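You operate a simulated robot arm through the tools that you are given. There is no shell and no other tool. Be economical: measure what you need, move in short steps, check, and stop when the job is done.

You are at the controls of a simulated robot arm. One attempt, no reset.

## Task
Fetch the pipe link from the tubing drawer, couple it and pump the wide analyser down.
Fine: link in its dock, drawer shut, door latched, vent valve shut; red switch on after link, latch and valve; vacuum 0.1 mbar or less; leave the ballast knob alone.

The check looks at the end state, three seconds after you hand in, the way a careful person would. Anything else that was tipped, shoved, dropped, spilled or broken makes it a failure.

## Robot
A 6-joint arm with a two-finger parallel gripper on a trunk, on a base that drives. Base frame: it is fixed to the floor where the robot stands at the start and does not move with it; the origin is under the middle of the robot, x ahead of it, y to its left, z up. Lengths are in mm, angles in degrees, forces in N, time in s.
With the tool pointing down near the work surface it reaches from about 160 to 840 mm from the robot's upright axis, wherever it stands. Its first joint turns from -166.0 to 166.0 degrees. Places, roughly: ballast knob [1100, -700, 500]; dock on the pump unit [1300, -700, 700]; door latch [1300, -500, 1000]; red switch [900, -600, 500]; tubing drawer [600, 200, 600]; vent valve [1100, -400, 1100]; wide analyser [1700, -300, 1000]. Payload 3.91 kg.
Tool frame: the origin (TCP) lies between the finger pads and is the grasp point; the fingertips stand 30 mm ahead of it; z points along the fingers, y is the line along which they close. Largest opening 110 mm; finger width 20, thickness 10; the body of the gripper, 48 by 112 mm, starts 55 mm behind the TCP.
Orientation is that of the tool frame in the base frame, as a unit quaternion [w, x, y, z]. With the fingers straight down and closing along the base's y, the tool's x points along the base's -x, its y along +y and its z along -z.

## Interface
- The arm moves only by the tool nudge_tool. Its argument "motion" is a list of rows, each an object of numbers (a shift or turn left out is 0, a gripper value left out holds the last): "x", "y", "z": the shift along the tool's x, y, z in units of 100 mm (1.0 is 100 mm); "rx", "ry", "rz": the turn, a rotation vector about the tool's x, y, z in units of 60 degrees (1.0 is 60 degrees); "claw": the closure in counts, from 0 (fully open) to 255 (shut). In form: [{"x": .., "y": .., "z": .., "rx": .., "ry": .., "rz": .., "claw": ..}, ...]. A call has 1 to 20 rows; each row is the pose to reach, as a shift and turn from the pose commanded when the call began, along the tool's axes at that moment. A call with a number of a shift or a turn outside -1 to 1 is refused whole. Each row takes 0.2 s and may step no farther than 50 mm and 8.6 degrees from the row before; otherwise, or with a gripper value out of range, the whole call is refused. A pose out of reach is approached as far as the arm can. The call stops where the force on the tool passes 90 N (or 10 N more than at its start, if that is more) or the arm is blocked; 0.2 s more then pass. Each finger travels about 108 mm/s and halts on what it meets, pressing with about 41 N; the grip force reading is that of the motor and also rises with nothing between the fingers. The clock runs only during rows and for 0.2 s after the last one: add rows that repeat a pose to give the fingers time. The reply holds the time, the measured pose of the TCP, the force on the tool along the base axes, the opening and the grip force, in the units named above and with some noise, with the torque about the TCP (base axes, N m) and any sound that the robot's microphone picked up.
- Cameras (640 x 400 px; columns grow to the right, rows downward): "scene" is now at [-98.5, -31.6, 1371]; the picture's right is [-0.21, -0.98, 0.00], its down [-0.66, 0.14, -0.74] and it looks along [0.72, -0.16, -0.67] (base axes); focal length 214 px, centre (320, 200). "wrist" rides on the gripper at [77, 7, -114] in the tool frame; the picture's right is [-0.09, 1.00, 0.00], its down [-0.80, -0.07, -0.59] and it looks along [-0.59, -0.05, 0.80] (tool axes); focal length 270 px, centre (320, 200). There is no depth. A picture from a camera that has moved, and an enlarged one, comes with that camera's place and axes in the base frame and with its lens. The place of the scene camera against the robot may be out by one fixed shift of up to 25 mm in any direction.
- get_image(camera): a new picture of that camera. It takes no simulated time.
- slide_trunk(by): slides the trunk up (or, below 0, down) by that many mm; the arm and the scene camera ride with it, the base frame stays. It gives what a move gives, with no picture.
- roll_base(legs): drives the robot by 1 to 6 legs, each [ahead, left, turn to the left] in mm, mm and degrees, along the robot's own axes; the way and the turn of a leg run together, so that a leg with both is an arc; at most 1500 mm and 180 degrees a leg. The arm and the cameras ride along, it lands a little off, and it stops where it bumps. It gives what a move gives.
- head_to(pan, tilt): turns the head with the scene camera to pan (to the left, within 86 degrees either way) and tilt (down, from -29 to 69), counted from straight ahead of the robot. It gives what a move gives.
- enlarge(camera, box): a new picture of the part [left, top, right, bottom] of that camera's present view, enlarged. It takes no simulated time.
- sign_off(): hands the job in; it is judged then, once.

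Go step by step. Nothing tells you exact positions but the pictures and the camera data: compare them with the known pose of the tool, close in by small moves and look again before you grip or let go. The budget is 120 turns and 98 pictures, counting those below and the enlarged ones. Unless the task says otherwise, let go and move clear before handing in, and close with one line.

The tools are called after "Emit:" by a JSON object that holds its "method" and its "body". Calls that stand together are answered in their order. nudge_tool: Moves the arm, as the interface text tells. Its arguments: {"type":"object","properties":{"motion":{"type":"array"}},"required":["motion"]} The other tools are called the same way: slide_trunk (by) slides the trunk up or down; roll_base (legs) drives the base; head_to (pan, tilt) turns the head that bears the scene camera; get_image (camera) takes a picture; enlarge (camera, box) takes an enlarged picture of a part of a camera's view; sign_off () hands the job in.

At the start:

```text
clock: 0.0
eef_pos: [294.9, -323.4, 1224.4]
orientation: [0.0, 0.001, 1.0, 0.0]
force: [0.0, 0.0, -0.7]
ft_torque: [0.04, -0.01, 0.0]
gripper_width: 110.4
finger_force: 0.0
trunk travel left (down, up): [-307.0, 233.0]
robot x, y, heading: [-1.2, 1.6, -0.2]
head pan, tilt: [-12.3, 42.2]
```

scene: 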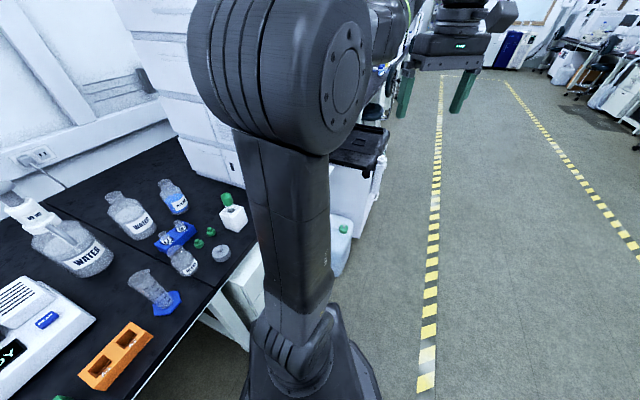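
wrist: 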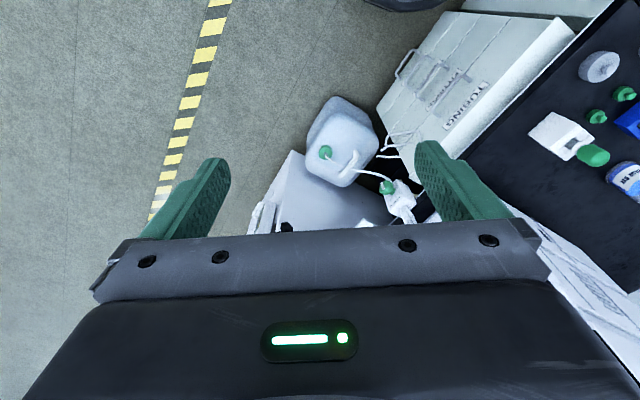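

The arm blocks much of the scene view; I see a bench on the left with a cabinet and, from the wrist, a drawer unit labelled "TUBING". I'll look around with the head first.

Emit:
{"method": "head_to", "body": {"pan": -40, "tilt": 20}}

Emit:
{"method": "get_image", "body": {"camera": "scene"}}

Emit:
{"method": "head_to", "body": {"pan": 20, "tilt": 45}}

Emit:
{"method": "get_image", "body": {"camera": "scene"}}

```text
clock: 0.9
eef_pos: [294.7, -323.4, 1223.9]
orientation: [0.0, 0.0, 1.0, 0.0]
force: [0.0, 0.2, -0.1]
ft_torque: [-0.01, -0.02, 0.0]
gripper_width: 109.7
finger_force: 0.0
trunk travel left (down, up): [-307.0, 233.0]
robot x, y, heading: [2.5, 2.4, 0.0]
head pan, tilt: [-40.0, 20.0]
```

```text
95 pictures are left
camera scene: at [-108.7, -73.7, 1405.5], right [-0.64, -0.77, 0.0], down [-0.26, 0.22, -0.94], along [0.72, -0.6, -0.34], focal length 214 px, centre (320, 200)
```

scene: 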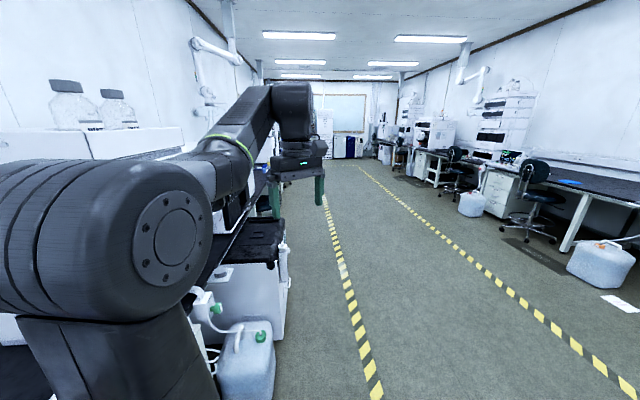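

```text
clock: 2.2
eef_pos: [294.9, -323.3, 1224.2]
orientation: [0.0, 0.0, 1.0, 0.0]
force: [0.1, 0.0, -0.1]
ft_torque: [-0.05, -0.02, -0.01]
gripper_width: 110.2
finger_force: 0.1
trunk travel left (down, up): [-307.0, 233.0]
robot x, y, heading: [1.5, 2.3, 0.0]
head pan, tilt: [20.0, 45.0]
```

```text
94 pictures are left
camera scene: at [-103.6, 13.9, 1367.0], right [0.34, -0.94, 0.0], down [-0.66, -0.24, -0.71], along [0.66, 0.24, -0.71], focal length 214 px, centre (320, 200)
```

scene: 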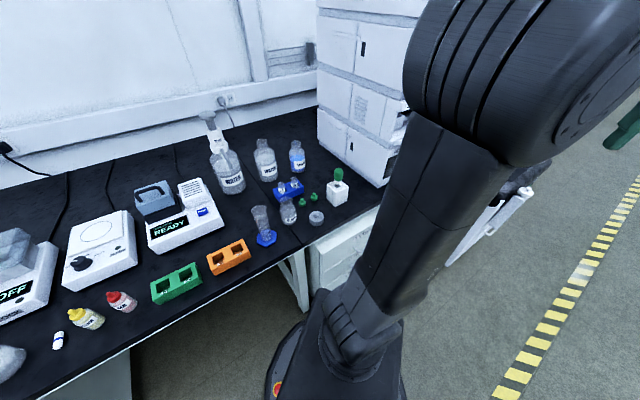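

The bench edge runs diagonally (about -36°), with equipment along it to the front. I'll enlarge the wrist view to find the tubing drawer front.

Emit:
{"method": "enlarge", "body": {"camera": "wrist", "box": [300, 0, 640, 220]}}

Emit:
{"method": "enlarge", "body": {"camera": "scene", "box": [220, 120, 460, 300]}}

```text
1.82 times, centred on (470, 110) of wrist
camera zoom: at [217.4, -317.4, 1337.8], right [0.09, 1.0, 0.0], down [0.8, -0.07, 0.59], along [0.59, -0.05, -0.8], focal length 491 px, centre (47, 364)
```

zoom: 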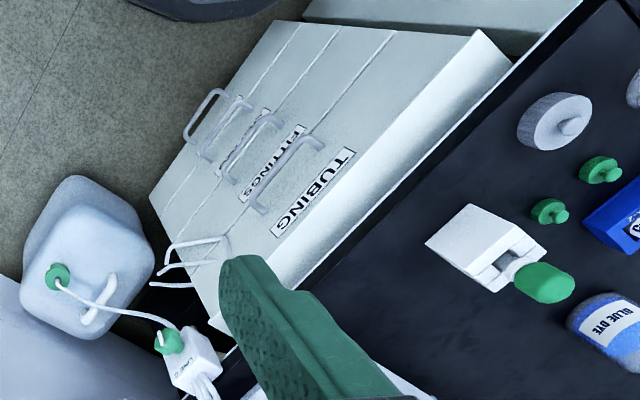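

```text
2.22 times, centred on (340, 210) of scene
camera zoom: at [-103.6, 13.9, 1367.0], right [0.34, -0.94, 0.0], down [-0.66, -0.24, -0.71], along [0.66, 0.24, -0.71], focal length 477 px, centre (276, 178)
```

zoom: 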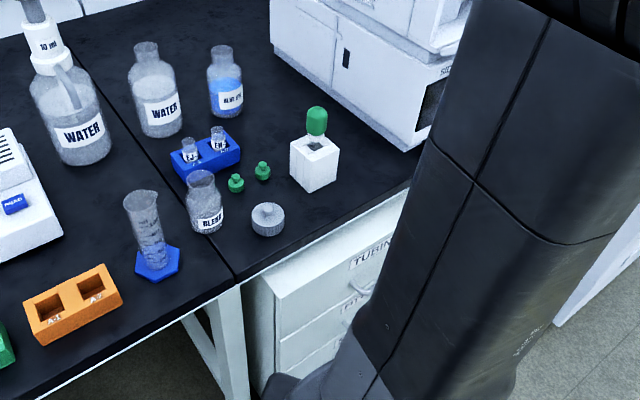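

The top drawer, with a bar handle, is TUBING and opens toward the aisle. I'll back away into the aisle and turn to face the bench, so I can see and have room to pull the drawer.

Emit:
{"method": "roll_base", "body": {"legs": [[-265, -365, 0], [0, 0, 54]]}}

Emit:
{"method": "head_to", "body": {"pan": 0, "tilt": 35}}

Emit:
{"method": "get_image", "body": {"camera": "scene"}}

Emit:
{"method": "head_to", "body": {"pan": -55, "tilt": 25}}

Emit:
{"method": "get_image", "body": {"camera": "scene"}}

Emit:
{"method": "get_image", "body": {"camera": "wrist"}}

```text
clock: 7.4
eef_pos: [167.4, -318.7, 1224.0]
orientation: [0.0, -0.455, 0.891, 0.0]
force: [-0.2, -0.3, 0.0]
ft_torque: [0.02, 0.0, 0.01]
gripper_width: 109.9
finger_force: 0.1
trunk travel left (down, up): [-307.0, 233.0]
robot x, y, heading: [-267.0, -367.8, 54.0]
head pan, tilt: [20.0, 45.0]
```

```text
clock: 8.2
eef_pos: [167.7, -317.7, 1224.0]
orientation: [0.0, -0.454, 0.891, 0.0]
force: [1.2, -0.8, -0.1]
ft_torque: [0.0, 0.01, 0.0]
gripper_width: 109.9
finger_force: 0.1
trunk travel left (down, up): [-307.0, 233.0]
robot x, y, heading: [-266.5, -364.8, 53.8]
head pan, tilt: [0.0, 35.0]
```

```text
91 pictures are left
camera scene: at [-326.1, -446.1, 1381.7], right [0.81, -0.59, 0.0], down [-0.34, -0.46, -0.82], along [0.48, 0.66, -0.57], focal length 214 px, centre (320, 200)
```

scene: 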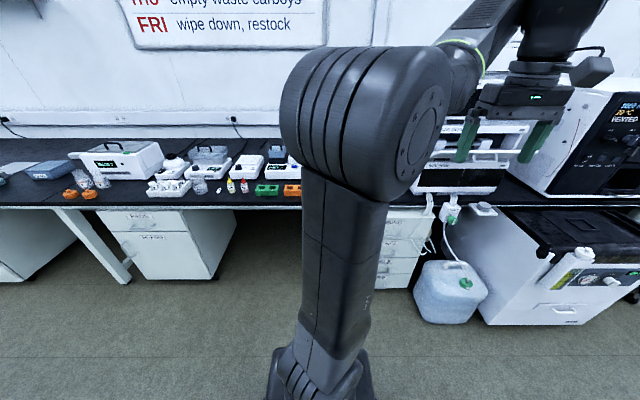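

```text
clock: 9.4
eef_pos: [166.6, -318.2, 1224.0]
orientation: [0.001, -0.454, 0.891, 0.0]
force: [-0.5, 0.0, -0.2]
ft_torque: [0.0, 0.0, 0.01]
gripper_width: 109.9
finger_force: 0.0
trunk travel left (down, up): [-307.0, 233.0]
robot x, y, heading: [-267.3, -362.3, 53.8]
head pan, tilt: [-55.0, 25.0]
```

```text
90 pictures are left
camera scene: at [-285.6, -518.9, 1397.5], right [-0.02, -1.0, 0.0], down [-0.42, 0.01, -0.91], along [0.91, -0.01, -0.42], focal length 214 px, centre (320, 200)
```

scene: 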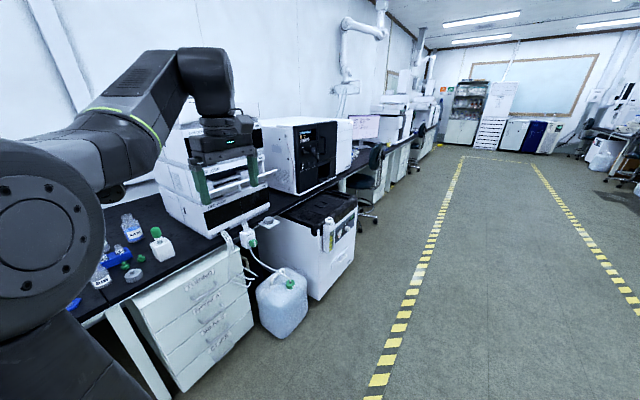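

```text
89 pictures are left
camera wrist: at [116.6, -376.4, 1337.8], right [-0.75, 0.66, 0.0], down [0.53, 0.61, 0.59], along [0.39, 0.45, -0.8], focal length 270 px, centre (320, 200)
```

wrist: 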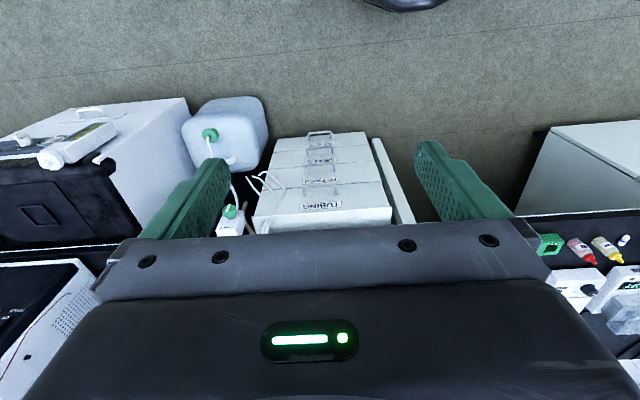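

The bench is square to the robot now, and the tubing drawer sits ahead-right, at roughly d=350 mm right, label z≈630. I'll shift right a bit, then turn the tool horizontal, fingers closing vertically, to take the bar handle.

Emit:
{"method": "roll_base", "body": {"legs": [[0, -120, 0]]}}

Emit:
{"method": "nudge_tool", "body": {"motion": [{"ry": -0.14, "x": -0.1}, {"ry": -0.28, "x": -0.2}, {"ry": -0.42, "x": -0.3}, {"ry": -0.56, "x": -0.4}, {"ry": -0.7, "x": -0.5}, {"ry": -0.84, "x": -0.6}, {"ry": -0.98, "x": -0.7}]}}

Emit:
{"method": "nudge_tool", "body": {"motion": [{"ry": -0.13}, {"ry": -0.26}, {"ry": -0.39}, {"ry": -0.52}]}}

Emit:
{"method": "nudge_tool", "body": {"motion": [{"rz": 0.14}, {"rz": 0.28}, {"rz": 0.42}, {"rz": 0.56}, {"rz": 0.7}, {"rz": 0.84}, {"rz": 0.98}]}}

Emit:
{"method": "nudge_tool", "body": {"motion": [{"rz": 0.13}, {"rz": 0.26}, {"rz": 0.39}, {"rz": 0.52}]}}

Emit:
{"method": "slide_trunk", "body": {"by": -300}}

Emit:
{"method": "get_image", "body": {"camera": "wrist"}}

Emit:
{"method": "get_image", "body": {"camera": "scene"}}

```text
clock: 10.7
eef_pos: [264.5, -388.6, 1223.1]
orientation: [0.0, -0.454, 0.891, 0.0]
force: [0.3, 0.5, 0.4]
ft_torque: [-0.01, 0.04, 0.02]
gripper_width: 110.0
finger_force: 0.1
trunk travel left (down, up): [-307.0, 233.0]
robot x, y, heading: [-171.1, -435.4, 54.1]
head pan, tilt: [-55.0, 25.0]
```

```text
clock: 12.3
eef_pos: [305.6, -331.6, 1224.4]
orientation: [0.44, -0.394, 0.775, 0.223]
force: [0.7, 0.3, 0.1]
ft_torque: [0.0, 0.0, 0.0]
gripper_width: 110.2
finger_force: 0.0
trunk travel left (down, up): [-307.0, 233.0]
robot x, y, heading: [-169.5, -439.0, 54.2]
head pan, tilt: [-55.0, 25.0]
```

```text
clock: 13.3
eef_pos: [306.0, -332.5, 1223.8]
orientation: [0.631, -0.32, 0.63, 0.321]
force: [-0.6, 0.1, -0.1]
ft_torque: [-0.05, -0.01, 0.01]
gripper_width: 110.0
finger_force: 0.0
trunk travel left (down, up): [-307.0, 233.0]
robot x, y, heading: [-168.5, -435.7, 53.8]
head pan, tilt: [-55.0, 25.0]
```

```text
clock: 14.9
eef_pos: [306.2, -332.1, 1223.6]
orientation: [0.391, 0.031, 0.706, 0.589]
force: [-0.2, -0.7, -0.2]
ft_torque: [-0.02, -0.03, 0.01]
gripper_width: 110.1
finger_force: 0.1
trunk travel left (down, up): [-307.0, 233.0]
robot x, y, heading: [-171.7, -438.1, 54.0]
head pan, tilt: [-55.0, 25.0]
```

```text
clock: 15.9
eef_pos: [305.4, -331.0, 1224.8]
orientation: [0.218, 0.219, 0.672, 0.673]
force: [0.8, 1.7, -0.3]
ft_torque: [0.01, 0.0, 0.02]
gripper_width: 110.1
finger_force: 0.0
trunk travel left (down, up): [-307.0, 233.0]
robot x, y, heading: [-169.3, -438.6, 54.2]
head pan, tilt: [-55.0, 25.0]
```

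```text
clock: 18.9
eef_pos: [305.6, -332.2, 924.0]
orientation: [0.219, 0.218, 0.673, 0.672]
force: [0.8, -0.2, -0.2]
ft_torque: [0.01, -0.02, 0.01]
gripper_width: 110.1
finger_force: 0.0
trunk travel left (down, up): [-7.0, 533.0]
robot x, y, heading: [-170.7, -434.4, 54.1]
head pan, tilt: [-55.0, 25.0]
```

```text
88 pictures are left
camera wrist: at [175.9, -379.4, 930.1], right [0.07, -0.05, 1.0], down [0.3, -0.95, -0.07], along [0.95, 0.3, -0.05], focal length 270 px, centre (320, 200)
```

wrist: 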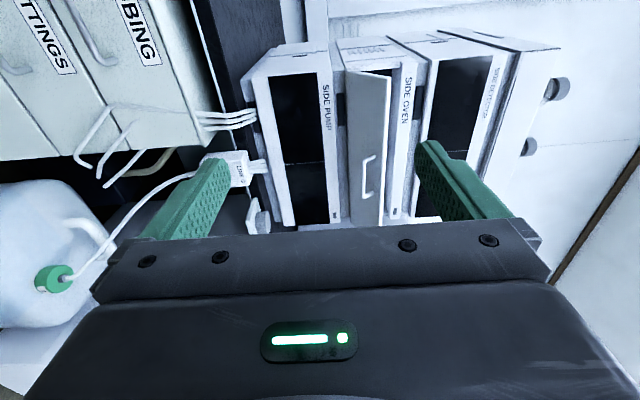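

```text
87 pictures are left
camera scene: at [-188.5, -589.4, 1097.5], right [-0.02, -1.0, 0.0], down [-0.42, 0.01, -0.91], along [0.91, -0.02, -0.42], focal length 214 px, centre (320, 200)
```

scene: 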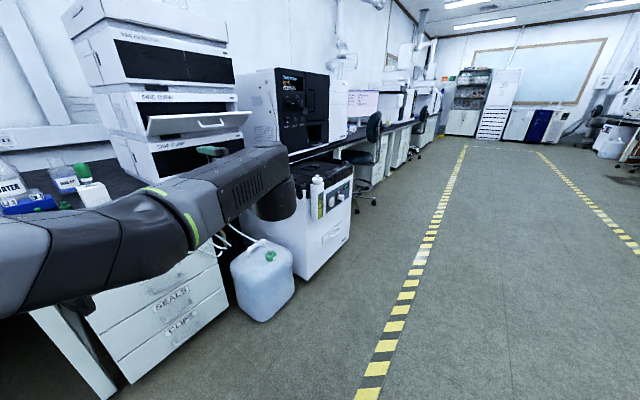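

The tool is now horizontal facing the bench. I'll step it left and down toward drawer height and look again.

Emit:
{"method": "nudge_tool", "body": {"motion": [{"x": 0.25, "y": -0.25}, {"x": 0.5, "y": -0.5}, {"x": 0.75, "y": -0.75}, {"x": 0.9, "y": -1.0}]}}

Emit:
{"method": "nudge_tool", "body": {"motion": [{"y": -0.33}, {"y": -0.66}, {"y": -1.0}]}}

Emit:
{"method": "nudge_tool", "body": {"motion": [{"y": -0.33}, {"y": -0.66}, {"y": -1.0}]}}

Emit:
{"method": "get_image", "body": {"camera": "wrist"}}

Emit:
{"method": "get_image", "body": {"camera": "scene"}}

```text
clock: 19.9
eef_pos: [233.9, -278.8, 823.1]
orientation: [0.219, 0.217, 0.673, 0.672]
force: [0.1, 0.1, -0.2]
ft_torque: [-0.03, 0.01, -0.01]
gripper_width: 109.7
finger_force: 0.0
trunk travel left (down, up): [-7.0, 533.0]
robot x, y, heading: [-169.1, -438.6, 54.1]
head pan, tilt: [-55.0, 25.0]
```

```text
clock: 20.7
eef_pos: [232.8, -278.7, 723.3]
orientation: [0.218, 0.219, 0.673, 0.672]
force: [-0.5, 0.3, 0.5]
ft_torque: [0.01, 0.0, 0.04]
gripper_width: 110.2
finger_force: 0.0
trunk travel left (down, up): [-7.0, 533.0]
robot x, y, heading: [-169.1, -435.9, 53.9]
head pan, tilt: [-55.0, 25.0]
```

```text
clock: 21.5
eef_pos: [233.6, -277.7, 622.8]
orientation: [0.218, 0.218, 0.673, 0.672]
force: [0.3, -0.2, -0.6]
ft_torque: [-0.02, 0.04, -0.03]
gripper_width: 110.2
finger_force: 0.1
trunk travel left (down, up): [-7.0, 533.0]
robot x, y, heading: [-169.7, -432.8, 53.9]
head pan, tilt: [-55.0, 25.0]
```

```text
86 pictures are left
camera wrist: at [103.0, -325.5, 629.4], right [0.07, -0.05, 1.0], down [0.3, -0.95, -0.07], along [0.95, 0.3, -0.05], focal length 270 px, centre (320, 200)
```

wrist: 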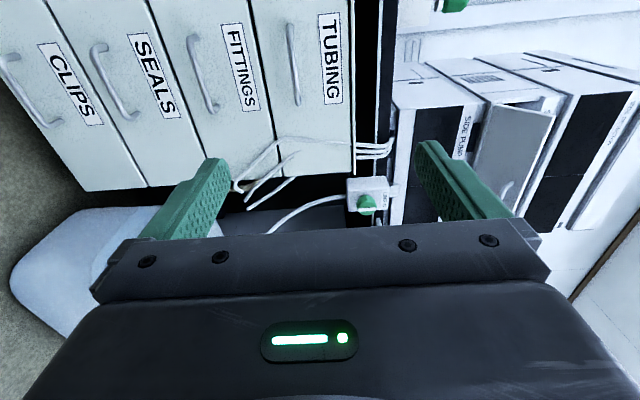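

```text
85 pictures are left
camera scene: at [-188.9, -589.4, 1097.6], right [-0.02, -1.0, 0.0], down [-0.42, 0.01, -0.91], along [0.91, -0.02, -0.42], focal length 214 px, centre (320, 200)
```

scene: 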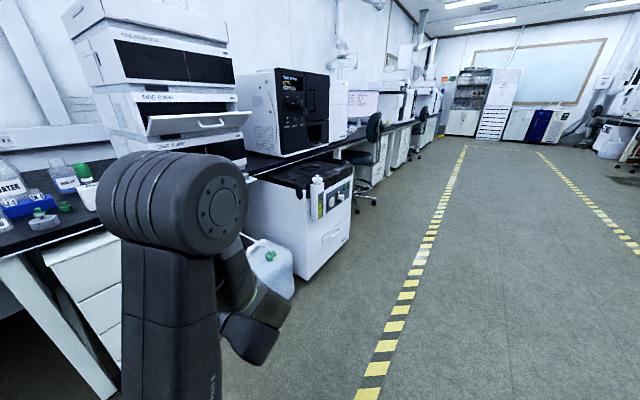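

Triangulating, the TUBING handle bar is at d≈353, f≈254, z≈583, and the tool is already aligned in d. I'll drop 40 mm, move forward about 240 mm and check.

Emit:
{"method": "nudge_tool", "body": {"motion": [{"y": -0.4, "z": 0.3}, {"y": -0.4, "z": 0.7}, {"y": -0.4, "z": 1.0}]}}

Emit:
{"method": "nudge_tool", "body": {"motion": [{"z": 0.3}, {"z": 0.7}, {"z": 1.0}]}}

Emit:
{"method": "nudge_tool", "body": {"motion": [{"z": 0.2}, {"z": 0.4}]}}

Emit:
{"method": "get_image", "body": {"camera": "wrist"}}

```text
clock: 22.3
eef_pos: [292.9, -196.5, 584.1]
orientation: [0.219, 0.219, 0.672, 0.673]
force: [-0.1, -0.5, 0.2]
ft_torque: [0.01, 0.0, 0.02]
gripper_width: 110.0
finger_force: 0.0
trunk travel left (down, up): [-7.0, 533.0]
robot x, y, heading: [-169.3, -433.4, 54.0]
head pan, tilt: [-55.0, 25.0]
```

```text
clock: 23.1
eef_pos: [350.7, -118.0, 583.8]
orientation: [0.219, 0.218, 0.673, 0.672]
force: [0.0, -1.3, 0.2]
ft_torque: [0.0, 0.01, 0.03]
gripper_width: 110.0
finger_force: 0.1
trunk travel left (down, up): [-7.0, 533.0]
robot x, y, heading: [-170.6, -436.0, 54.0]
head pan, tilt: [-55.0, 25.0]
```

```text
clock: 23.7
eef_pos: [374.6, -84.6, 583.3]
orientation: [0.219, 0.218, 0.672, 0.673]
force: [0.8, -0.4, -0.3]
ft_torque: [0.03, -0.04, -0.03]
gripper_width: 110.0
finger_force: 0.1
trunk travel left (down, up): [-7.0, 533.0]
robot x, y, heading: [-170.3, -435.6, 53.8]
head pan, tilt: [-55.0, 25.0]
```

```text
84 pictures are left
camera wrist: at [244.7, -131.7, 590.1], right [0.07, -0.05, 1.0], down [0.3, -0.95, -0.07], along [0.95, 0.3, -0.05], focal length 270 px, centre (320, 200)
```

wrist: 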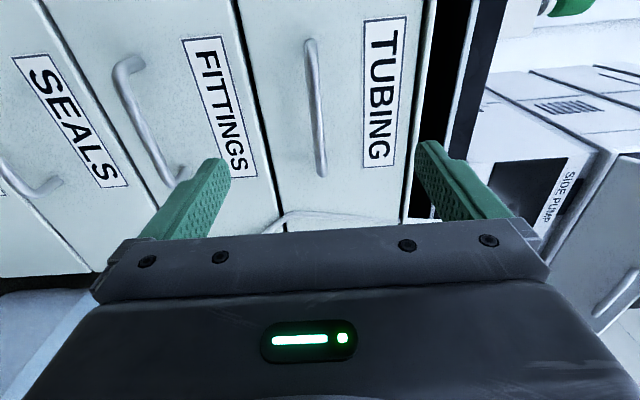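

The handle is level with the fingers and still ahead (estimates 100–165 mm). I'll advance 80 mm and look again.

Emit:
{"method": "nudge_tool", "body": {"motion": [{"z": 0.3, "y": -0.05}, {"z": 0.6, "y": -0.05}, {"z": 0.8, "y": -0.05}]}}

Emit:
{"method": "get_image", "body": {"camera": "wrist"}}

```text
clock: 24.5
eef_pos: [422.7, -21.0, 580.2]
orientation: [0.218, 0.219, 0.673, 0.673]
force: [-0.1, 0.2, -0.1]
ft_torque: [0.01, 0.04, 0.01]
gripper_width: 110.1
finger_force: 0.1
trunk travel left (down, up): [-7.0, 533.0]
robot x, y, heading: [-169.6, -438.1, 53.8]
head pan, tilt: [-55.0, 25.0]
```

```text
83 pictures are left
camera wrist: at [291.6, -67.6, 585.6], right [0.07, -0.05, 1.0], down [0.3, -0.95, -0.07], along [0.95, 0.3, -0.05], focal length 270 px, centre (320, 200)
```

wrist: 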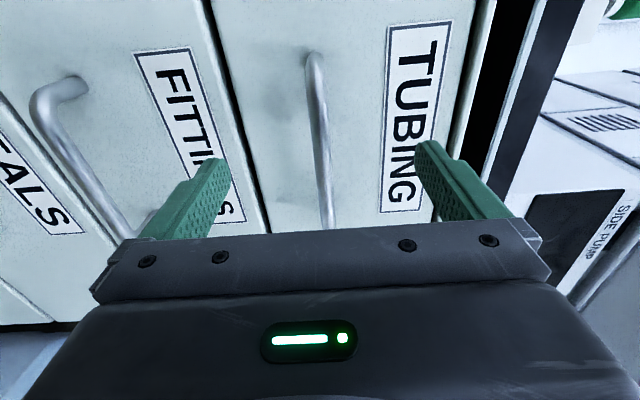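

The bar is still ~70 mm ahead of the TCP and centred between the fingers. Advance 50 mm and look.

Emit:
{"method": "nudge_tool", "body": {"motion": [{"z": 0.25}, {"z": 0.5}]}}

Emit:
{"method": "get_image", "body": {"camera": "wrist"}}

```text
clock: 25.1
eef_pos: [444.4, 11.6, 579.8]
orientation: [0.217, 0.217, 0.673, 0.673]
force: [-25.5, -24.8, 10.7]
ft_torque: [1.85, -1.49, 0.29]
gripper_width: 110.2
finger_force: 0.0
trunk travel left (down, up): [-7.0, 533.0]
robot x, y, heading: [-174.2, -440.9, 53.8]
head pan, tilt: [-55.0, 25.0]
stopped in row 2: the force on the tool passed its limit (the readings are from after the stop); the commanded pose is now the measured one
```

```text
82 pictures are left
camera wrist: at [314.7, -36.6, 585.1], right [0.07, -0.05, 1.0], down [0.3, -0.95, -0.07], along [0.95, 0.31, -0.05], focal length 270 px, centre (320, 200)
```

wrist: 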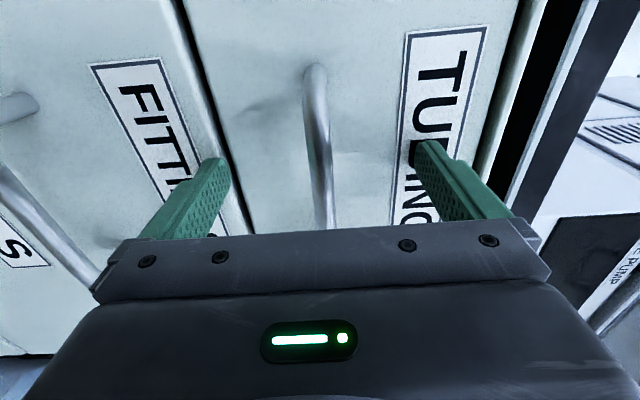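

The fingertips touched the drawer front (f≈301), so the bar is between the fingers. I'll back off 5 mm and close.

Emit:
{"method": "nudge_tool", "body": {"motion": [{"z": -0.06}, {"z": -0.06, "claw": 150}, {"z": -0.06, "claw": 150}, {"z": -0.06, "claw": 255}, {"z": -0.06, "claw": 255}, {"z": -0.06, "claw": 255}, {"z": -0.06, "claw": 255}]}}

Emit:
{"method": "get_image", "body": {"camera": "wrist"}}

```text
clock: 26.7
eef_pos: [440.9, 8.1, 580.7]
orientation: [0.218, 0.217, 0.672, 0.673]
force: [3.2, 1.8, 40.9]
ft_torque: [0.01, 0.22, 0.31]
gripper_width: 10.3
finger_force: 45.0
trunk travel left (down, up): [-7.0, 533.0]
robot x, y, heading: [-167.3, -439.8, 53.9]
head pan, tilt: [-55.0, 25.0]
```

```text
81 pictures are left
camera wrist: at [312.7, -39.4, 586.5], right [0.07, -0.05, 1.0], down [0.3, -0.95, -0.07], along [0.95, 0.3, -0.05], focal length 270 px, centre (320, 200)
```

wrist: 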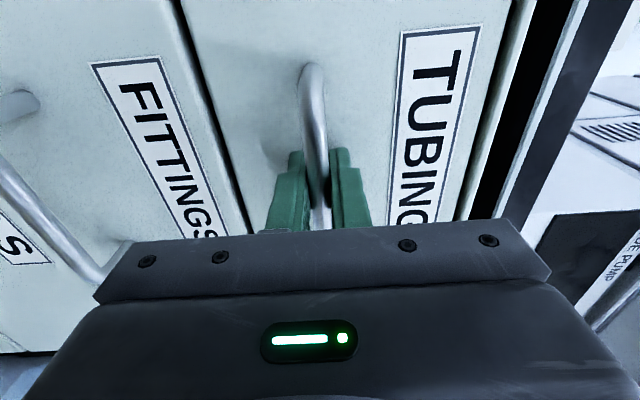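

I have the bar (10 mm). I'll ease the vertical strain and pull the drawer out 100 mm, then check.

Emit:
{"method": "nudge_tool", "body": {"motion": [{"y": 0.03}]}}

Emit:
{"method": "nudge_tool", "body": {"motion": [{"z": -0.15}, {"z": -0.3}, {"z": -0.45}, {"z": -0.6}, {"z": -0.75}, {"z": -0.9}, {"z": -1.0}]}}

Emit:
{"method": "get_image", "body": {"camera": "wrist"}}

```text
clock: 27.1
eef_pos: [442.6, 7.2, 580.9]
orientation: [0.218, 0.217, 0.674, 0.672]
force: [4.2, 1.3, 32.1]
ft_torque: [-0.02, 0.11, 0.05]
gripper_width: 10.6
finger_force: 44.9
trunk travel left (down, up): [-7.0, 533.0]
robot x, y, heading: [-170.0, -440.3, 53.9]
head pan, tilt: [-55.0, 25.0]
```

```text
clock: 28.7
eef_pos: [382.3, -73.7, 580.8]
orientation: [0.218, 0.218, 0.674, 0.671]
force: [-1.5, 0.0, 34.3]
ft_torque: [-0.07, 0.17, -0.4]
gripper_width: 10.7
finger_force: 45.1
trunk travel left (down, up): [-7.0, 533.0]
robot x, y, heading: [-172.5, -432.9, 54.1]
head pan, tilt: [-55.0, 25.0]
```

```text
80 pictures are left
camera wrist: at [253.7, -121.5, 587.4], right [0.07, -0.05, 1.0], down [0.3, -0.95, -0.07], along [0.95, 0.3, -0.06], focal length 270 px, centre (320, 200)
```

wrist: 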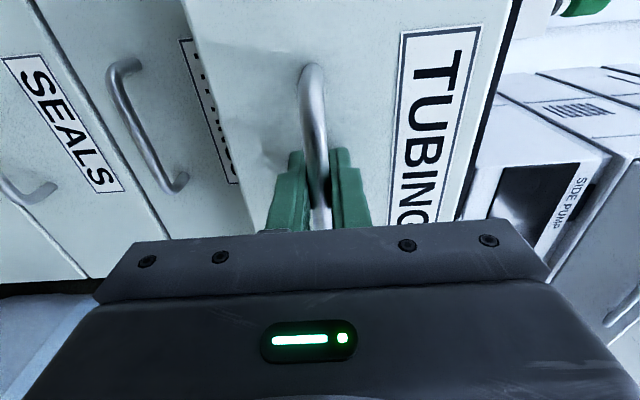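

The drawer slides freely; I'll keep pulling.

Emit:
{"method": "nudge_tool", "body": {"motion": [{"z": -0.15, "y": 0.08}, {"z": -0.3, "y": 0.08}, {"z": -0.45, "y": 0.08}, {"z": -0.6, "y": 0.08}, {"z": -0.75, "y": 0.08}, {"z": -0.9, "y": 0.08}, {"z": -1.0, "y": 0.08}]}}

Emit:
{"method": "nudge_tool", "body": {"motion": [{"z": -0.15}, {"z": -0.3}, {"z": -0.45}, {"z": -0.6}, {"z": -0.75}]}}

Emit:
{"method": "get_image", "body": {"camera": "wrist"}}

Emit:
{"method": "head_to", "body": {"pan": -30, "tilt": 45}}

Emit:
{"method": "get_image", "body": {"camera": "scene"}}

```text
clock: 30.3
eef_pos: [326.6, -152.1, 581.3]
orientation: [0.215, 0.222, 0.68, 0.665]
force: [0.8, -2.4, -61.8]
ft_torque: [0.04, -0.36, 0.77]
gripper_width: 10.9
finger_force: 45.0
trunk travel left (down, up): [-7.0, 533.0]
robot x, y, heading: [-171.8, -437.8, 53.8]
head pan, tilt: [-55.0, 25.0]
```

```text
clock: 31.5
eef_pos: [283.1, -213.0, 581.7]
orientation: [0.213, 0.224, 0.682, 0.663]
force: [-3.2, 5.3, -82.6]
ft_torque: [0.13, -0.4, 0.03]
gripper_width: 10.7
finger_force: 44.7
trunk travel left (down, up): [-7.0, 533.0]
robot x, y, heading: [-172.0, -437.0, 53.8]
head pan, tilt: [-55.0, 25.0]
```

```text
79 pictures are left
camera wrist: at [153.2, -260.6, 590.9], right [0.09, -0.03, 1.0], down [0.3, -0.95, -0.06], along [0.95, 0.3, -0.08], focal length 270 px, centre (320, 200)
```

wrist: 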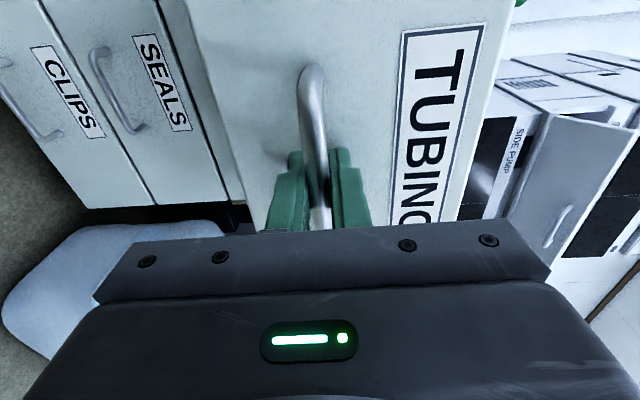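

```text
clock: 32.4
eef_pos: [282.6, -213.5, 581.3]
orientation: [0.213, 0.223, 0.682, 0.663]
force: [-3.8, 1.8, -82.8]
ft_torque: [0.09, -0.4, -0.15]
gripper_width: 11.0
finger_force: 44.8
trunk travel left (down, up): [-7.0, 533.0]
robot x, y, heading: [-176.4, -435.7, 54.0]
head pan, tilt: [-30.0, 45.0]
```

```text
78 pictures are left
camera scene: at [-203.3, -553.4, 1067.1], right [0.4, -0.91, 0.0], down [-0.65, -0.29, -0.7], along [0.64, 0.28, -0.71], focal length 214 px, centre (320, 200)
```

scene: 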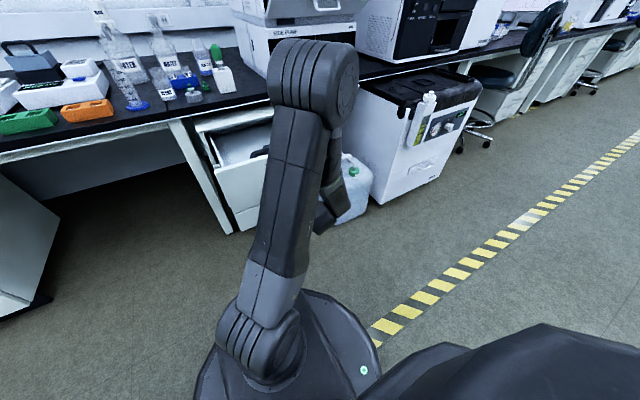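

The drawer is ~275 mm open. I'll relax the vertical load, release the handle, back off, rise, and look inside the drawer.

Emit:
{"method": "nudge_tool", "body": {"motion": [{"y": -0.03}, {"y": -0.06}, {"y": -0.06, "claw": 150}, {"y": -0.06, "claw": 100}, {"y": -0.06, "claw": 60}, {"y": -0.06, "claw": 60}]}}

Emit:
{"method": "nudge_tool", "body": {"motion": [{"z": -0.3}, {"z": -0.6}, {"z": -0.8}]}}

Emit:
{"method": "slide_trunk", "body": {"by": 320}}

Emit:
{"method": "head_to", "body": {"pan": -22, "tilt": 45}}

Emit:
{"method": "get_image", "body": {"camera": "scene"}}

```text
clock: 33.8
eef_pos: [281.7, -213.9, 581.6]
orientation: [0.217, 0.219, 0.676, 0.669]
force: [0.2, -0.1, 0.1]
ft_torque: [-0.03, -0.02, -0.01]
gripper_width: 84.1
finger_force: 0.1
trunk travel left (down, up): [-7.0, 533.0]
robot x, y, heading: [-171.2, -435.6, 54.2]
head pan, tilt: [-30.0, 45.0]
```

```text
clock: 34.6
eef_pos: [234.6, -278.3, 582.0]
orientation: [0.217, 0.219, 0.675, 0.67]
force: [-0.1, -0.3, 0.4]
ft_torque: [0.01, 0.0, -0.01]
gripper_width: 84.1
finger_force: 0.1
trunk travel left (down, up): [-7.0, 533.0]
robot x, y, heading: [-173.3, -437.8, 53.4]
head pan, tilt: [-30.0, 45.0]
```

```text
clock: 37.8
eef_pos: [235.3, -279.7, 902.8]
orientation: [0.217, 0.219, 0.676, 0.669]
force: [-1.0, -0.9, 0.0]
ft_torque: [0.0, -0.06, 0.0]
gripper_width: 84.2
finger_force: 0.2
trunk travel left (down, up): [-327.0, 213.0]
robot x, y, heading: [-169.5, -440.8, 53.9]
head pan, tilt: [-30.0, 45.0]
```

```text
clock: 38.5
eef_pos: [236.0, -277.7, 902.6]
orientation: [0.216, 0.219, 0.675, 0.67]
force: [-0.7, 0.0, 0.5]
ft_torque: [0.01, -0.01, 0.0]
gripper_width: 84.1
finger_force: 0.0
trunk travel left (down, up): [-327.0, 213.0]
robot x, y, heading: [-171.9, -433.5, 53.7]
head pan, tilt: [-22.0, 45.0]
```

```text
77 pictures are left
camera scene: at [-212.5, -545.5, 1386.9], right [0.53, -0.85, 0.0], down [-0.6, -0.37, -0.71], along [0.6, 0.37, -0.71], focal length 214 px, centre (320, 200)
```

scene: 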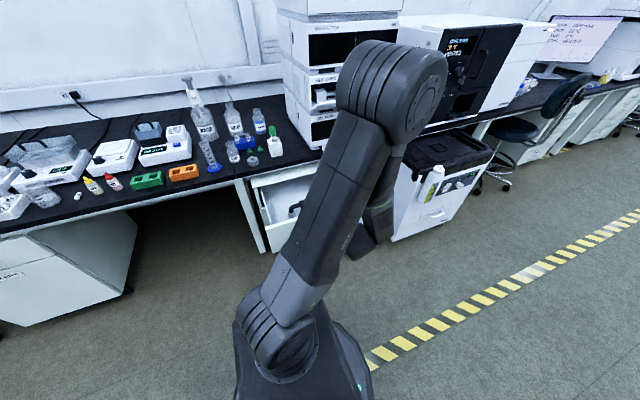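

Now I'll point the tool down over the drawer and look inside with the wrist camera.

Emit:
{"method": "nudge_tool", "body": {"motion": [{"rx": 0.14}, {"rx": 0.28}, {"rx": 0.42}, {"rx": 0.56}, {"rx": 0.7}, {"rx": 0.84}, {"rx": 0.98}]}}

Emit:
{"method": "nudge_tool", "body": {"motion": [{"rx": 0.13, "y": 0.2}, {"rx": 0.26, "y": 0.4}, {"rx": 0.39, "y": 0.7}, {"rx": 0.52, "y": 0.9}]}}

Emit:
{"method": "get_image", "body": {"camera": "wrist"}}

Emit:
{"method": "get_image", "body": {"camera": "scene"}}

```text
clock: 40.1
eef_pos: [235.8, -278.4, 903.2]
orientation: [0.082, 0.297, 0.918, 0.252]
force: [0.1, 1.2, -0.5]
ft_torque: [0.04, -0.03, 0.02]
gripper_width: 84.5
finger_force: 0.0
trunk travel left (down, up): [-327.0, 213.0]
robot x, y, heading: [-173.4, -433.4, 54.0]
head pan, tilt: [-22.0, 45.0]
```

```text
clock: 41.1
eef_pos: [280.8, -215.5, 948.7]
orientation: [-0.002, 0.308, 0.951, -0.005]
force: [0.5, 0.0, -0.5]
ft_torque: [0.0, -0.01, 0.0]
gripper_width: 84.2
finger_force: 0.0
trunk travel left (down, up): [-327.0, 213.0]
robot x, y, heading: [-168.9, -438.2, 53.9]
head pan, tilt: [-22.0, 45.0]
```

```text
76 pictures are left
camera wrist: at [222.7, -164.1, 1062.8], right [0.66, 0.75, -0.01], down [0.61, -0.52, 0.6], along [0.44, -0.4, -0.8], focal length 270 px, centre (320, 200)
```

wrist: 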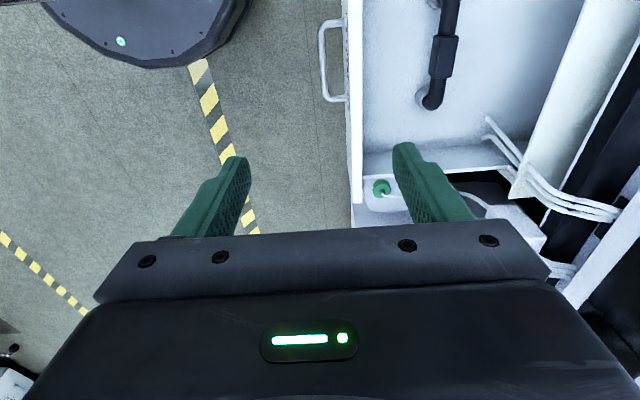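

```text
75 pictures are left
camera scene: at [-212.4, -545.2, 1386.9], right [0.53, -0.85, 0.0], down [-0.6, -0.37, -0.71], along [0.6, 0.37, -0.71], focal length 214 px, centre (320, 200)
```

scene: 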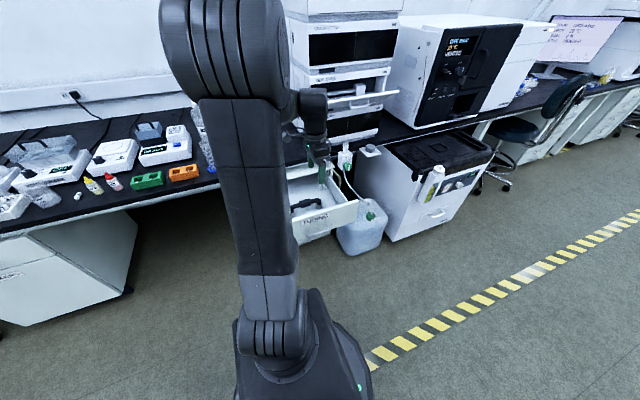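

A dark pipe lies in the drawer. I'll move the tool left to see it fully, and enlarge the scene view.

Emit:
{"method": "nudge_tool", "body": {"motion": [{"x": 0.4, "y": 0.3}, {"x": 0.8, "y": 0.7}, {"x": 1.0, "y": 1.0}]}}

Emit:
{"method": "get_image", "body": {"camera": "wrist"}}

Emit:
{"method": "enlarge", "body": {"camera": "scene", "box": [240, 120, 520, 280]}}

```text
refused: row 2 steps farther than a row can; nothing moved
```

```text
74 pictures are left
camera wrist: at [222.7, -164.1, 1062.8], right [0.66, 0.75, -0.01], down [0.61, -0.52, 0.6], along [0.44, -0.4, -0.8], focal length 270 px, centre (320, 200)
```

wrist: 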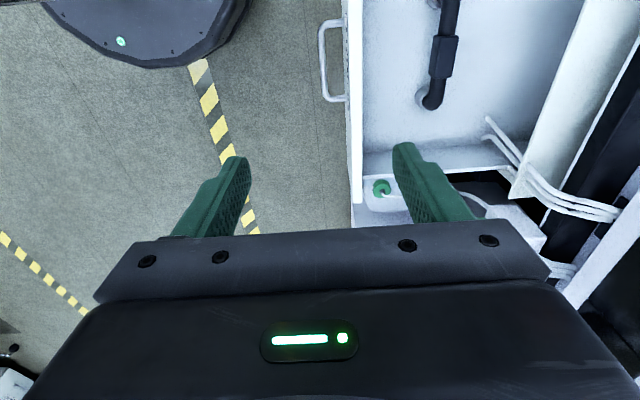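

```text
2.29 times, centred on (380, 200) of scene
camera zoom: at [-212.4, -545.2, 1386.9], right [0.53, -0.85, 0.0], down [-0.6, -0.37, -0.71], along [0.6, 0.37, -0.71], focal length 490 px, centre (183, 200)
```

zoom: 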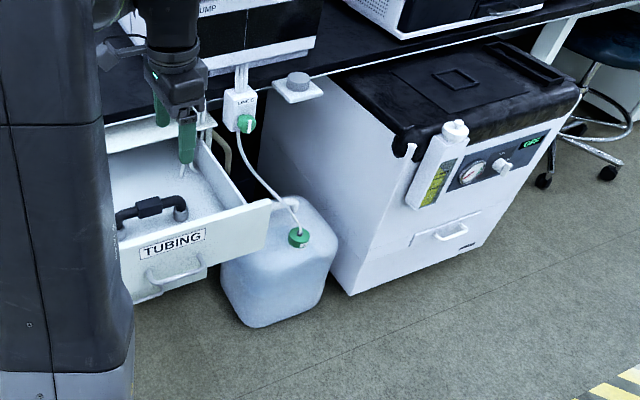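

The link is a pipe with downturned elbows and a central grip block, lying along the drawer's width. I'll bring the tool above it for a proper look.

Emit:
{"method": "nudge_tool", "body": {"motion": [{"x": 0.3, "y": 0.3}, {"x": 0.6, "y": 0.6}, {"x": 0.9, "y": 0.9}, {"x": 1.0, "y": 1.0}]}}

Emit:
{"method": "get_image", "body": {"camera": "wrist"}}

```text
clock: 42.1
eef_pos: [256.6, -77.0, 947.1]
orientation: [-0.001, 0.309, 0.951, -0.004]
force: [0.1, 0.2, -0.3]
ft_torque: [0.02, 0.02, 0.01]
gripper_width: 84.2
finger_force: 0.0
trunk travel left (down, up): [-327.0, 213.0]
robot x, y, heading: [-171.0, -437.5, 53.8]
head pan, tilt: [-22.0, 45.0]
```

```text
72 pictures are left
camera wrist: at [199.4, -24.9, 1060.9], right [0.66, 0.76, -0.01], down [0.61, -0.52, 0.6], along [0.44, -0.4, -0.8], focal length 270 px, centre (320, 200)
```

wrist: 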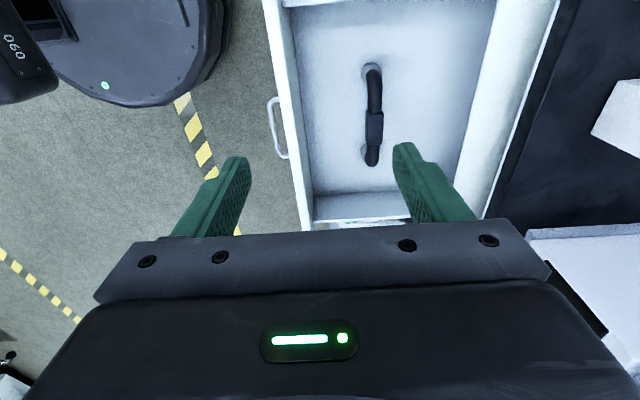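

The grip block is at about d=362, f=169, z≈605. I'll position above it and descend by the trunk, then look.

Emit:
{"method": "nudge_tool", "body": {"motion": [{"x": -0.3, "y": 0.25}, {"x": -0.6, "y": 0.5}, {"x": -0.9, "y": 0.75}, {"x": -1.0, "y": 0.8}]}}

Emit:
{"method": "slide_trunk", "body": {"by": -220}}

Emit:
{"method": "get_image", "body": {"camera": "wrist"}}

```text
clock: 43.1
eef_pos: [387.0, -69.8, 947.6]
orientation: [-0.001, 0.307, 0.952, -0.004]
force: [0.9, -0.3, -0.5]
ft_torque: [-0.03, 0.02, 0.0]
gripper_width: 84.1
finger_force: 0.0
trunk travel left (down, up): [-327.0, 213.0]
robot x, y, heading: [-175.2, -438.1, 53.7]
head pan, tilt: [-22.0, 45.0]
```

```text
clock: 45.4
eef_pos: [385.6, -69.7, 726.9]
orientation: [-0.001, 0.308, 0.952, -0.004]
force: [0.2, -0.4, 0.6]
ft_torque: [0.01, 0.01, 0.02]
gripper_width: 83.9
finger_force: 0.1
trunk travel left (down, up): [-107.0, 433.0]
robot x, y, heading: [-170.0, -438.1, 54.0]
head pan, tilt: [-22.0, 45.0]
```

```text
71 pictures are left
camera wrist: at [327.4, -18.5, 841.0], right [0.66, 0.76, -0.01], down [0.61, -0.52, 0.59], along [0.44, -0.4, -0.8], focal length 270 px, centre (320, 200)
```

wrist: 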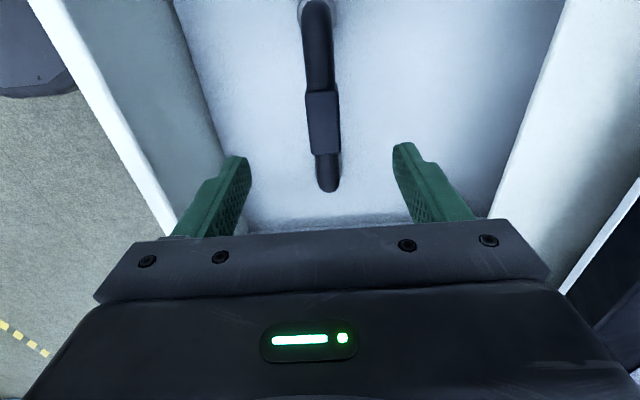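

Aligned across; I'll descend 70 mm more and refine.

Emit:
{"method": "slide_trunk", "body": {"by": -70}}

Emit:
{"method": "get_image", "body": {"camera": "wrist"}}

```text
clock: 46.5
eef_pos: [385.7, -68.9, 658.0]
orientation: [-0.002, 0.308, 0.951, -0.004]
force: [1.0, -0.6, 0.6]
ft_torque: [0.0, 0.01, 0.02]
gripper_width: 84.1
finger_force: 0.2
trunk travel left (down, up): [-37.0, 503.0]
robot x, y, heading: [-168.0, -435.5, 53.6]
head pan, tilt: [-22.0, 45.0]
```

```text
70 pictures are left
camera wrist: at [327.4, -18.5, 771.0], right [0.66, 0.76, -0.01], down [0.61, -0.52, 0.59], along [0.44, -0.4, -0.8], focal length 270 px, centre (320, 200)
```

wrist: 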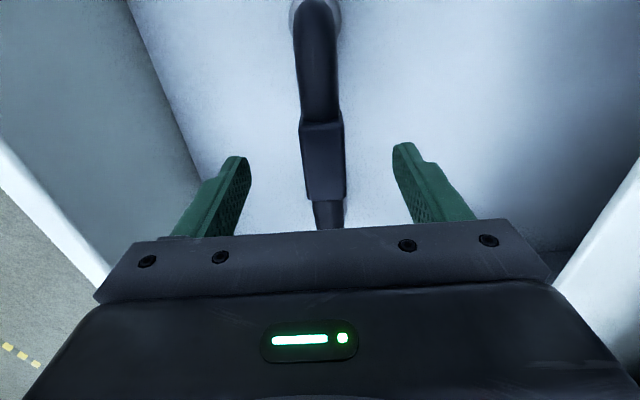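

The block is ~18 mm further right and ~74 mm below the TCP. I'll shift and descend 50 mm with the tool.

Emit:
{"method": "nudge_tool", "body": {"motion": [{"x": -0.17, "y": 0.02}, {"x": -0.17, "y": 0.02, "z": 0.25}, {"x": -0.17, "y": 0.02, "z": 0.5}]}}

Emit:
{"method": "get_image", "body": {"camera": "wrist"}}

Emit:
{"method": "enlarge", "body": {"camera": "scene", "box": [240, 120, 400, 220]}}

```text
clock: 47.3
eef_pos: [399.9, -78.9, 607.6]
orientation: [-0.002, 0.308, 0.951, -0.004]
force: [0.7, 0.7, 0.4]
ft_torque: [0.02, 0.01, 0.01]
gripper_width: 84.2
finger_force: 0.1
trunk travel left (down, up): [-37.0, 503.0]
robot x, y, heading: [-171.3, -436.4, 53.7]
head pan, tilt: [-22.0, 45.0]
```

```text
69 pictures are left
camera wrist: at [341.9, -27.5, 720.9], right [0.66, 0.76, -0.01], down [0.61, -0.52, 0.6], along [0.45, -0.4, -0.8], focal length 270 px, centre (320, 200)
```

wrist: 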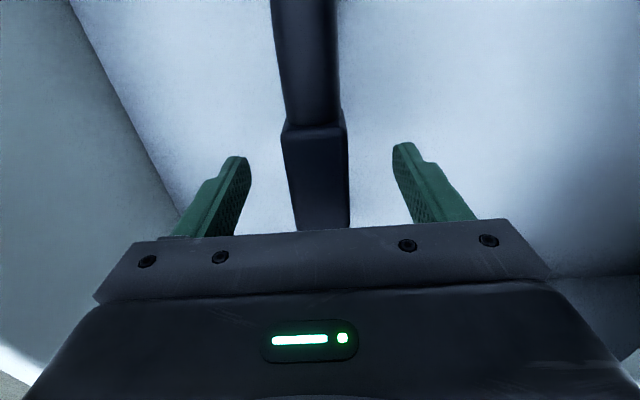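

```text
4.00 times, centred on (320, 170) of scene
camera zoom: at [-212.7, -545.5, 1097.0], right [0.53, -0.85, 0.0], down [-0.6, -0.37, -0.71], along [0.6, 0.37, -0.71], focal length 858 px, centre (320, 320)
```

zoom: 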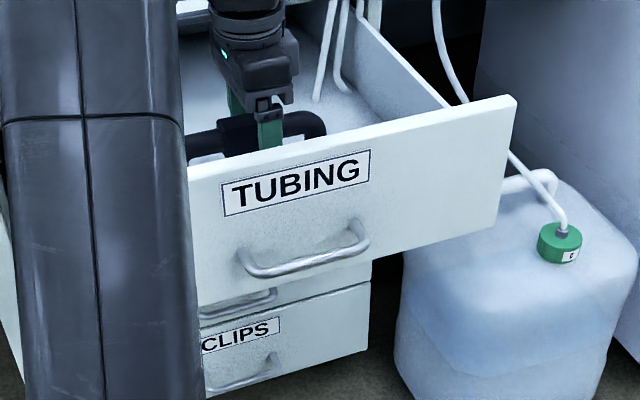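

The TCP is just above the block centre. I'll descend another 18 mm and close on it.

Emit:
{"method": "nudge_tool", "body": {"motion": [{"z": 0.1}, {"z": 0.18}]}}

Emit:
{"method": "nudge_tool", "body": {"motion": [{"claw": 120}, {"claw": 160}, {"claw": 200}, {"claw": 255}, {"claw": 255}, {"claw": 255}]}}

Emit:
{"method": "get_image", "body": {"camera": "wrist"}}

```text
clock: 47.9
eef_pos: [400.2, -78.7, 589.5]
orientation: [-0.001, 0.308, 0.951, -0.004]
force: [-0.3, 0.8, 0.3]
ft_torque: [0.0, 0.02, -0.01]
gripper_width: 84.5
finger_force: 0.0
trunk travel left (down, up): [-37.0, 503.0]
robot x, y, heading: [-173.6, -439.9, 53.9]
head pan, tilt: [-22.0, 45.0]
```

```text
clock: 49.3
eef_pos: [400.1, -80.0, 589.4]
orientation: [-0.001, 0.309, 0.951, -0.005]
force: [0.2, -0.2, -0.1]
ft_torque: [0.05, -0.05, -0.02]
gripper_width: 27.7
finger_force: 40.8
trunk travel left (down, up): [-37.0, 503.0]
robot x, y, heading: [-172.2, -437.4, 54.0]
head pan, tilt: [-22.0, 45.0]
```

```text
67 pictures are left
camera wrist: at [341.7, -27.3, 703.2], right [0.66, 0.76, -0.01], down [0.61, -0.52, 0.59], along [0.44, -0.4, -0.8], focal length 270 px, centre (320, 200)
```

wrist: 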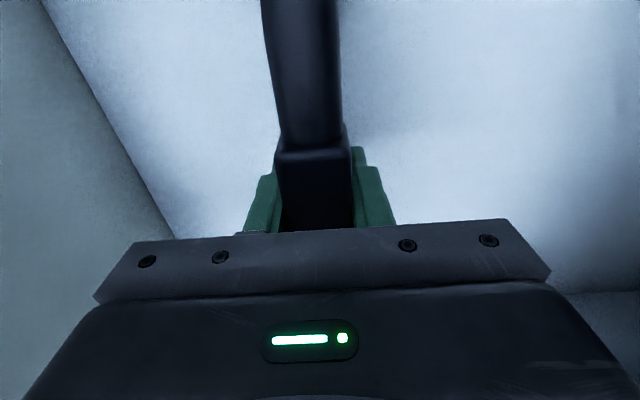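

The link is gripped (27.7 mm). I'll lift it clear, check, and pull it back over the aisle.

Emit:
{"method": "nudge_tool", "body": {"motion": [{"z": -0.2}, {"z": -0.4}, {"z": -0.6}, {"z": -0.8}, {"z": -1.0}]}}

Emit:
{"method": "slide_trunk", "body": {"by": 250}}

Emit:
{"method": "get_image", "body": {"camera": "wrist"}}

Emit:
{"method": "enlarge", "body": {"camera": "scene", "box": [240, 80, 480, 240]}}

```text
clock: 50.5
eef_pos: [400.2, -77.5, 691.0]
orientation: [-0.001, 0.308, 0.951, -0.004]
force: [0.3, -0.5, -2.7]
ft_torque: [-0.07, -0.03, -0.02]
gripper_width: 27.4
finger_force: 40.9
trunk travel left (down, up): [-37.0, 503.0]
robot x, y, heading: [-169.9, -433.8, 53.9]
head pan, tilt: [-22.0, 45.0]
```

```text
clock: 53.1
eef_pos: [401.7, -77.2, 939.6]
orientation: [-0.001, 0.308, 0.951, -0.004]
force: [0.0, 0.9, -2.7]
ft_torque: [-0.05, -0.01, 0.02]
gripper_width: 27.7
finger_force: 40.9
trunk travel left (down, up): [-287.0, 253.0]
robot x, y, heading: [-167.2, -437.7, 53.9]
head pan, tilt: [-22.0, 45.0]
```

```text
66 pictures are left
camera wrist: at [343.2, -26.5, 1053.4], right [0.66, 0.76, -0.01], down [0.61, -0.52, 0.59], along [0.44, -0.4, -0.8], focal length 270 px, centre (320, 200)
```

wrist: 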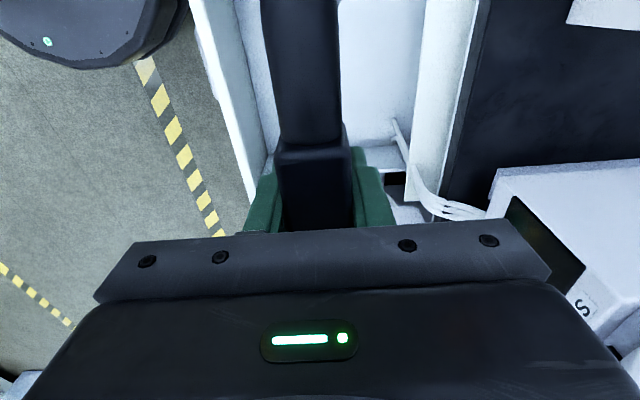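

```text
2.50 times, centred on (360, 160) of scene
camera zoom: at [-212.2, -545.2, 1346.9], right [0.53, -0.85, 0.0], down [-0.6, -0.37, -0.71], along [0.6, 0.37, -0.71], focal length 536 px, centre (220, 300)
```

zoom: 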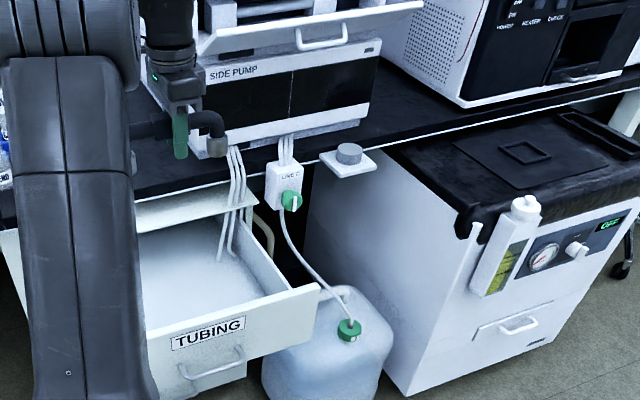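

Link is held well with elbows pointing down; the drawer is empty. I'll pull the arm back, then drive right along the bench to view the pump unit.

Emit:
{"method": "nudge_tool", "body": {"motion": [{"y": -0.3}, {"y": -0.6}, {"y": -0.9}, {"y": -1.0}]}}

Emit:
{"method": "nudge_tool", "body": {"motion": [{"y": -0.3}, {"y": -0.6}, {"y": -0.9}, {"y": -1.0}]}}

Emit:
{"method": "roll_base", "body": {"legs": [[-150, 0, 0], [0, -750, 0]]}}

Emit:
{"method": "head_to", "body": {"pan": -30, "tilt": 30}}

Emit:
{"method": "get_image", "body": {"camera": "scene"}}

```text
clock: 54.1
eef_pos: [341.3, -158.1, 940.3]
orientation: [-0.001, 0.308, 0.951, -0.004]
force: [-0.5, 0.2, -2.4]
ft_torque: [0.01, -0.03, 0.0]
gripper_width: 27.6
finger_force: 41.6
trunk travel left (down, up): [-287.0, 253.0]
robot x, y, heading: [-168.0, -438.8, 54.1]
head pan, tilt: [-22.0, 45.0]
```

```text
clock: 55.1
eef_pos: [283.9, -241.2, 941.0]
orientation: [-0.002, 0.309, 0.951, -0.004]
force: [-0.4, 0.6, -2.3]
ft_torque: [0.01, 0.0, 0.01]
gripper_width: 27.9
finger_force: 40.6
trunk travel left (down, up): [-287.0, 253.0]
robot x, y, heading: [-171.0, -438.4, 53.9]
head pan, tilt: [-22.0, 45.0]
```

```text
clock: 60.1
eef_pos: [798.1, -801.7, 941.9]
orientation: [-0.002, 0.309, 0.951, -0.004]
force: [0.5, -0.5, -3.2]
ft_torque: [0.01, 0.0, -0.01]
gripper_width: 27.9
finger_force: 41.1
trunk travel left (down, up): [-287.0, 253.0]
robot x, y, heading: [343.1, -996.0, 53.7]
head pan, tilt: [-22.0, 45.0]
```

```text
clock: 60.9
eef_pos: [798.2, -801.6, 941.4]
orientation: [-0.002, 0.31, 0.951, -0.004]
force: [-0.2, -0.1, -2.1]
ft_torque: [-0.01, -0.03, 0.0]
gripper_width: 27.6
finger_force: 41.0
trunk travel left (down, up): [-287.0, 253.0]
robot x, y, heading: [343.8, -998.5, 53.8]
head pan, tilt: [-30.0, 30.0]
```

```text
64 pictures are left
camera scene: at [314.3, -1112.1, 1369.5], right [0.4, -0.92, 0.0], down [-0.46, -0.2, -0.87], along [0.79, 0.35, -0.5], focal length 214 px, centre (320, 200)
```

scene: 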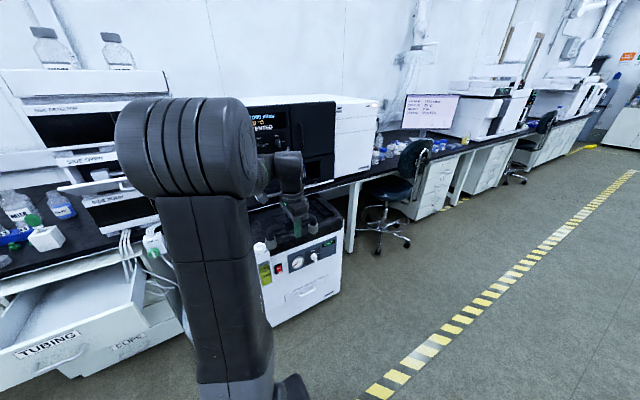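

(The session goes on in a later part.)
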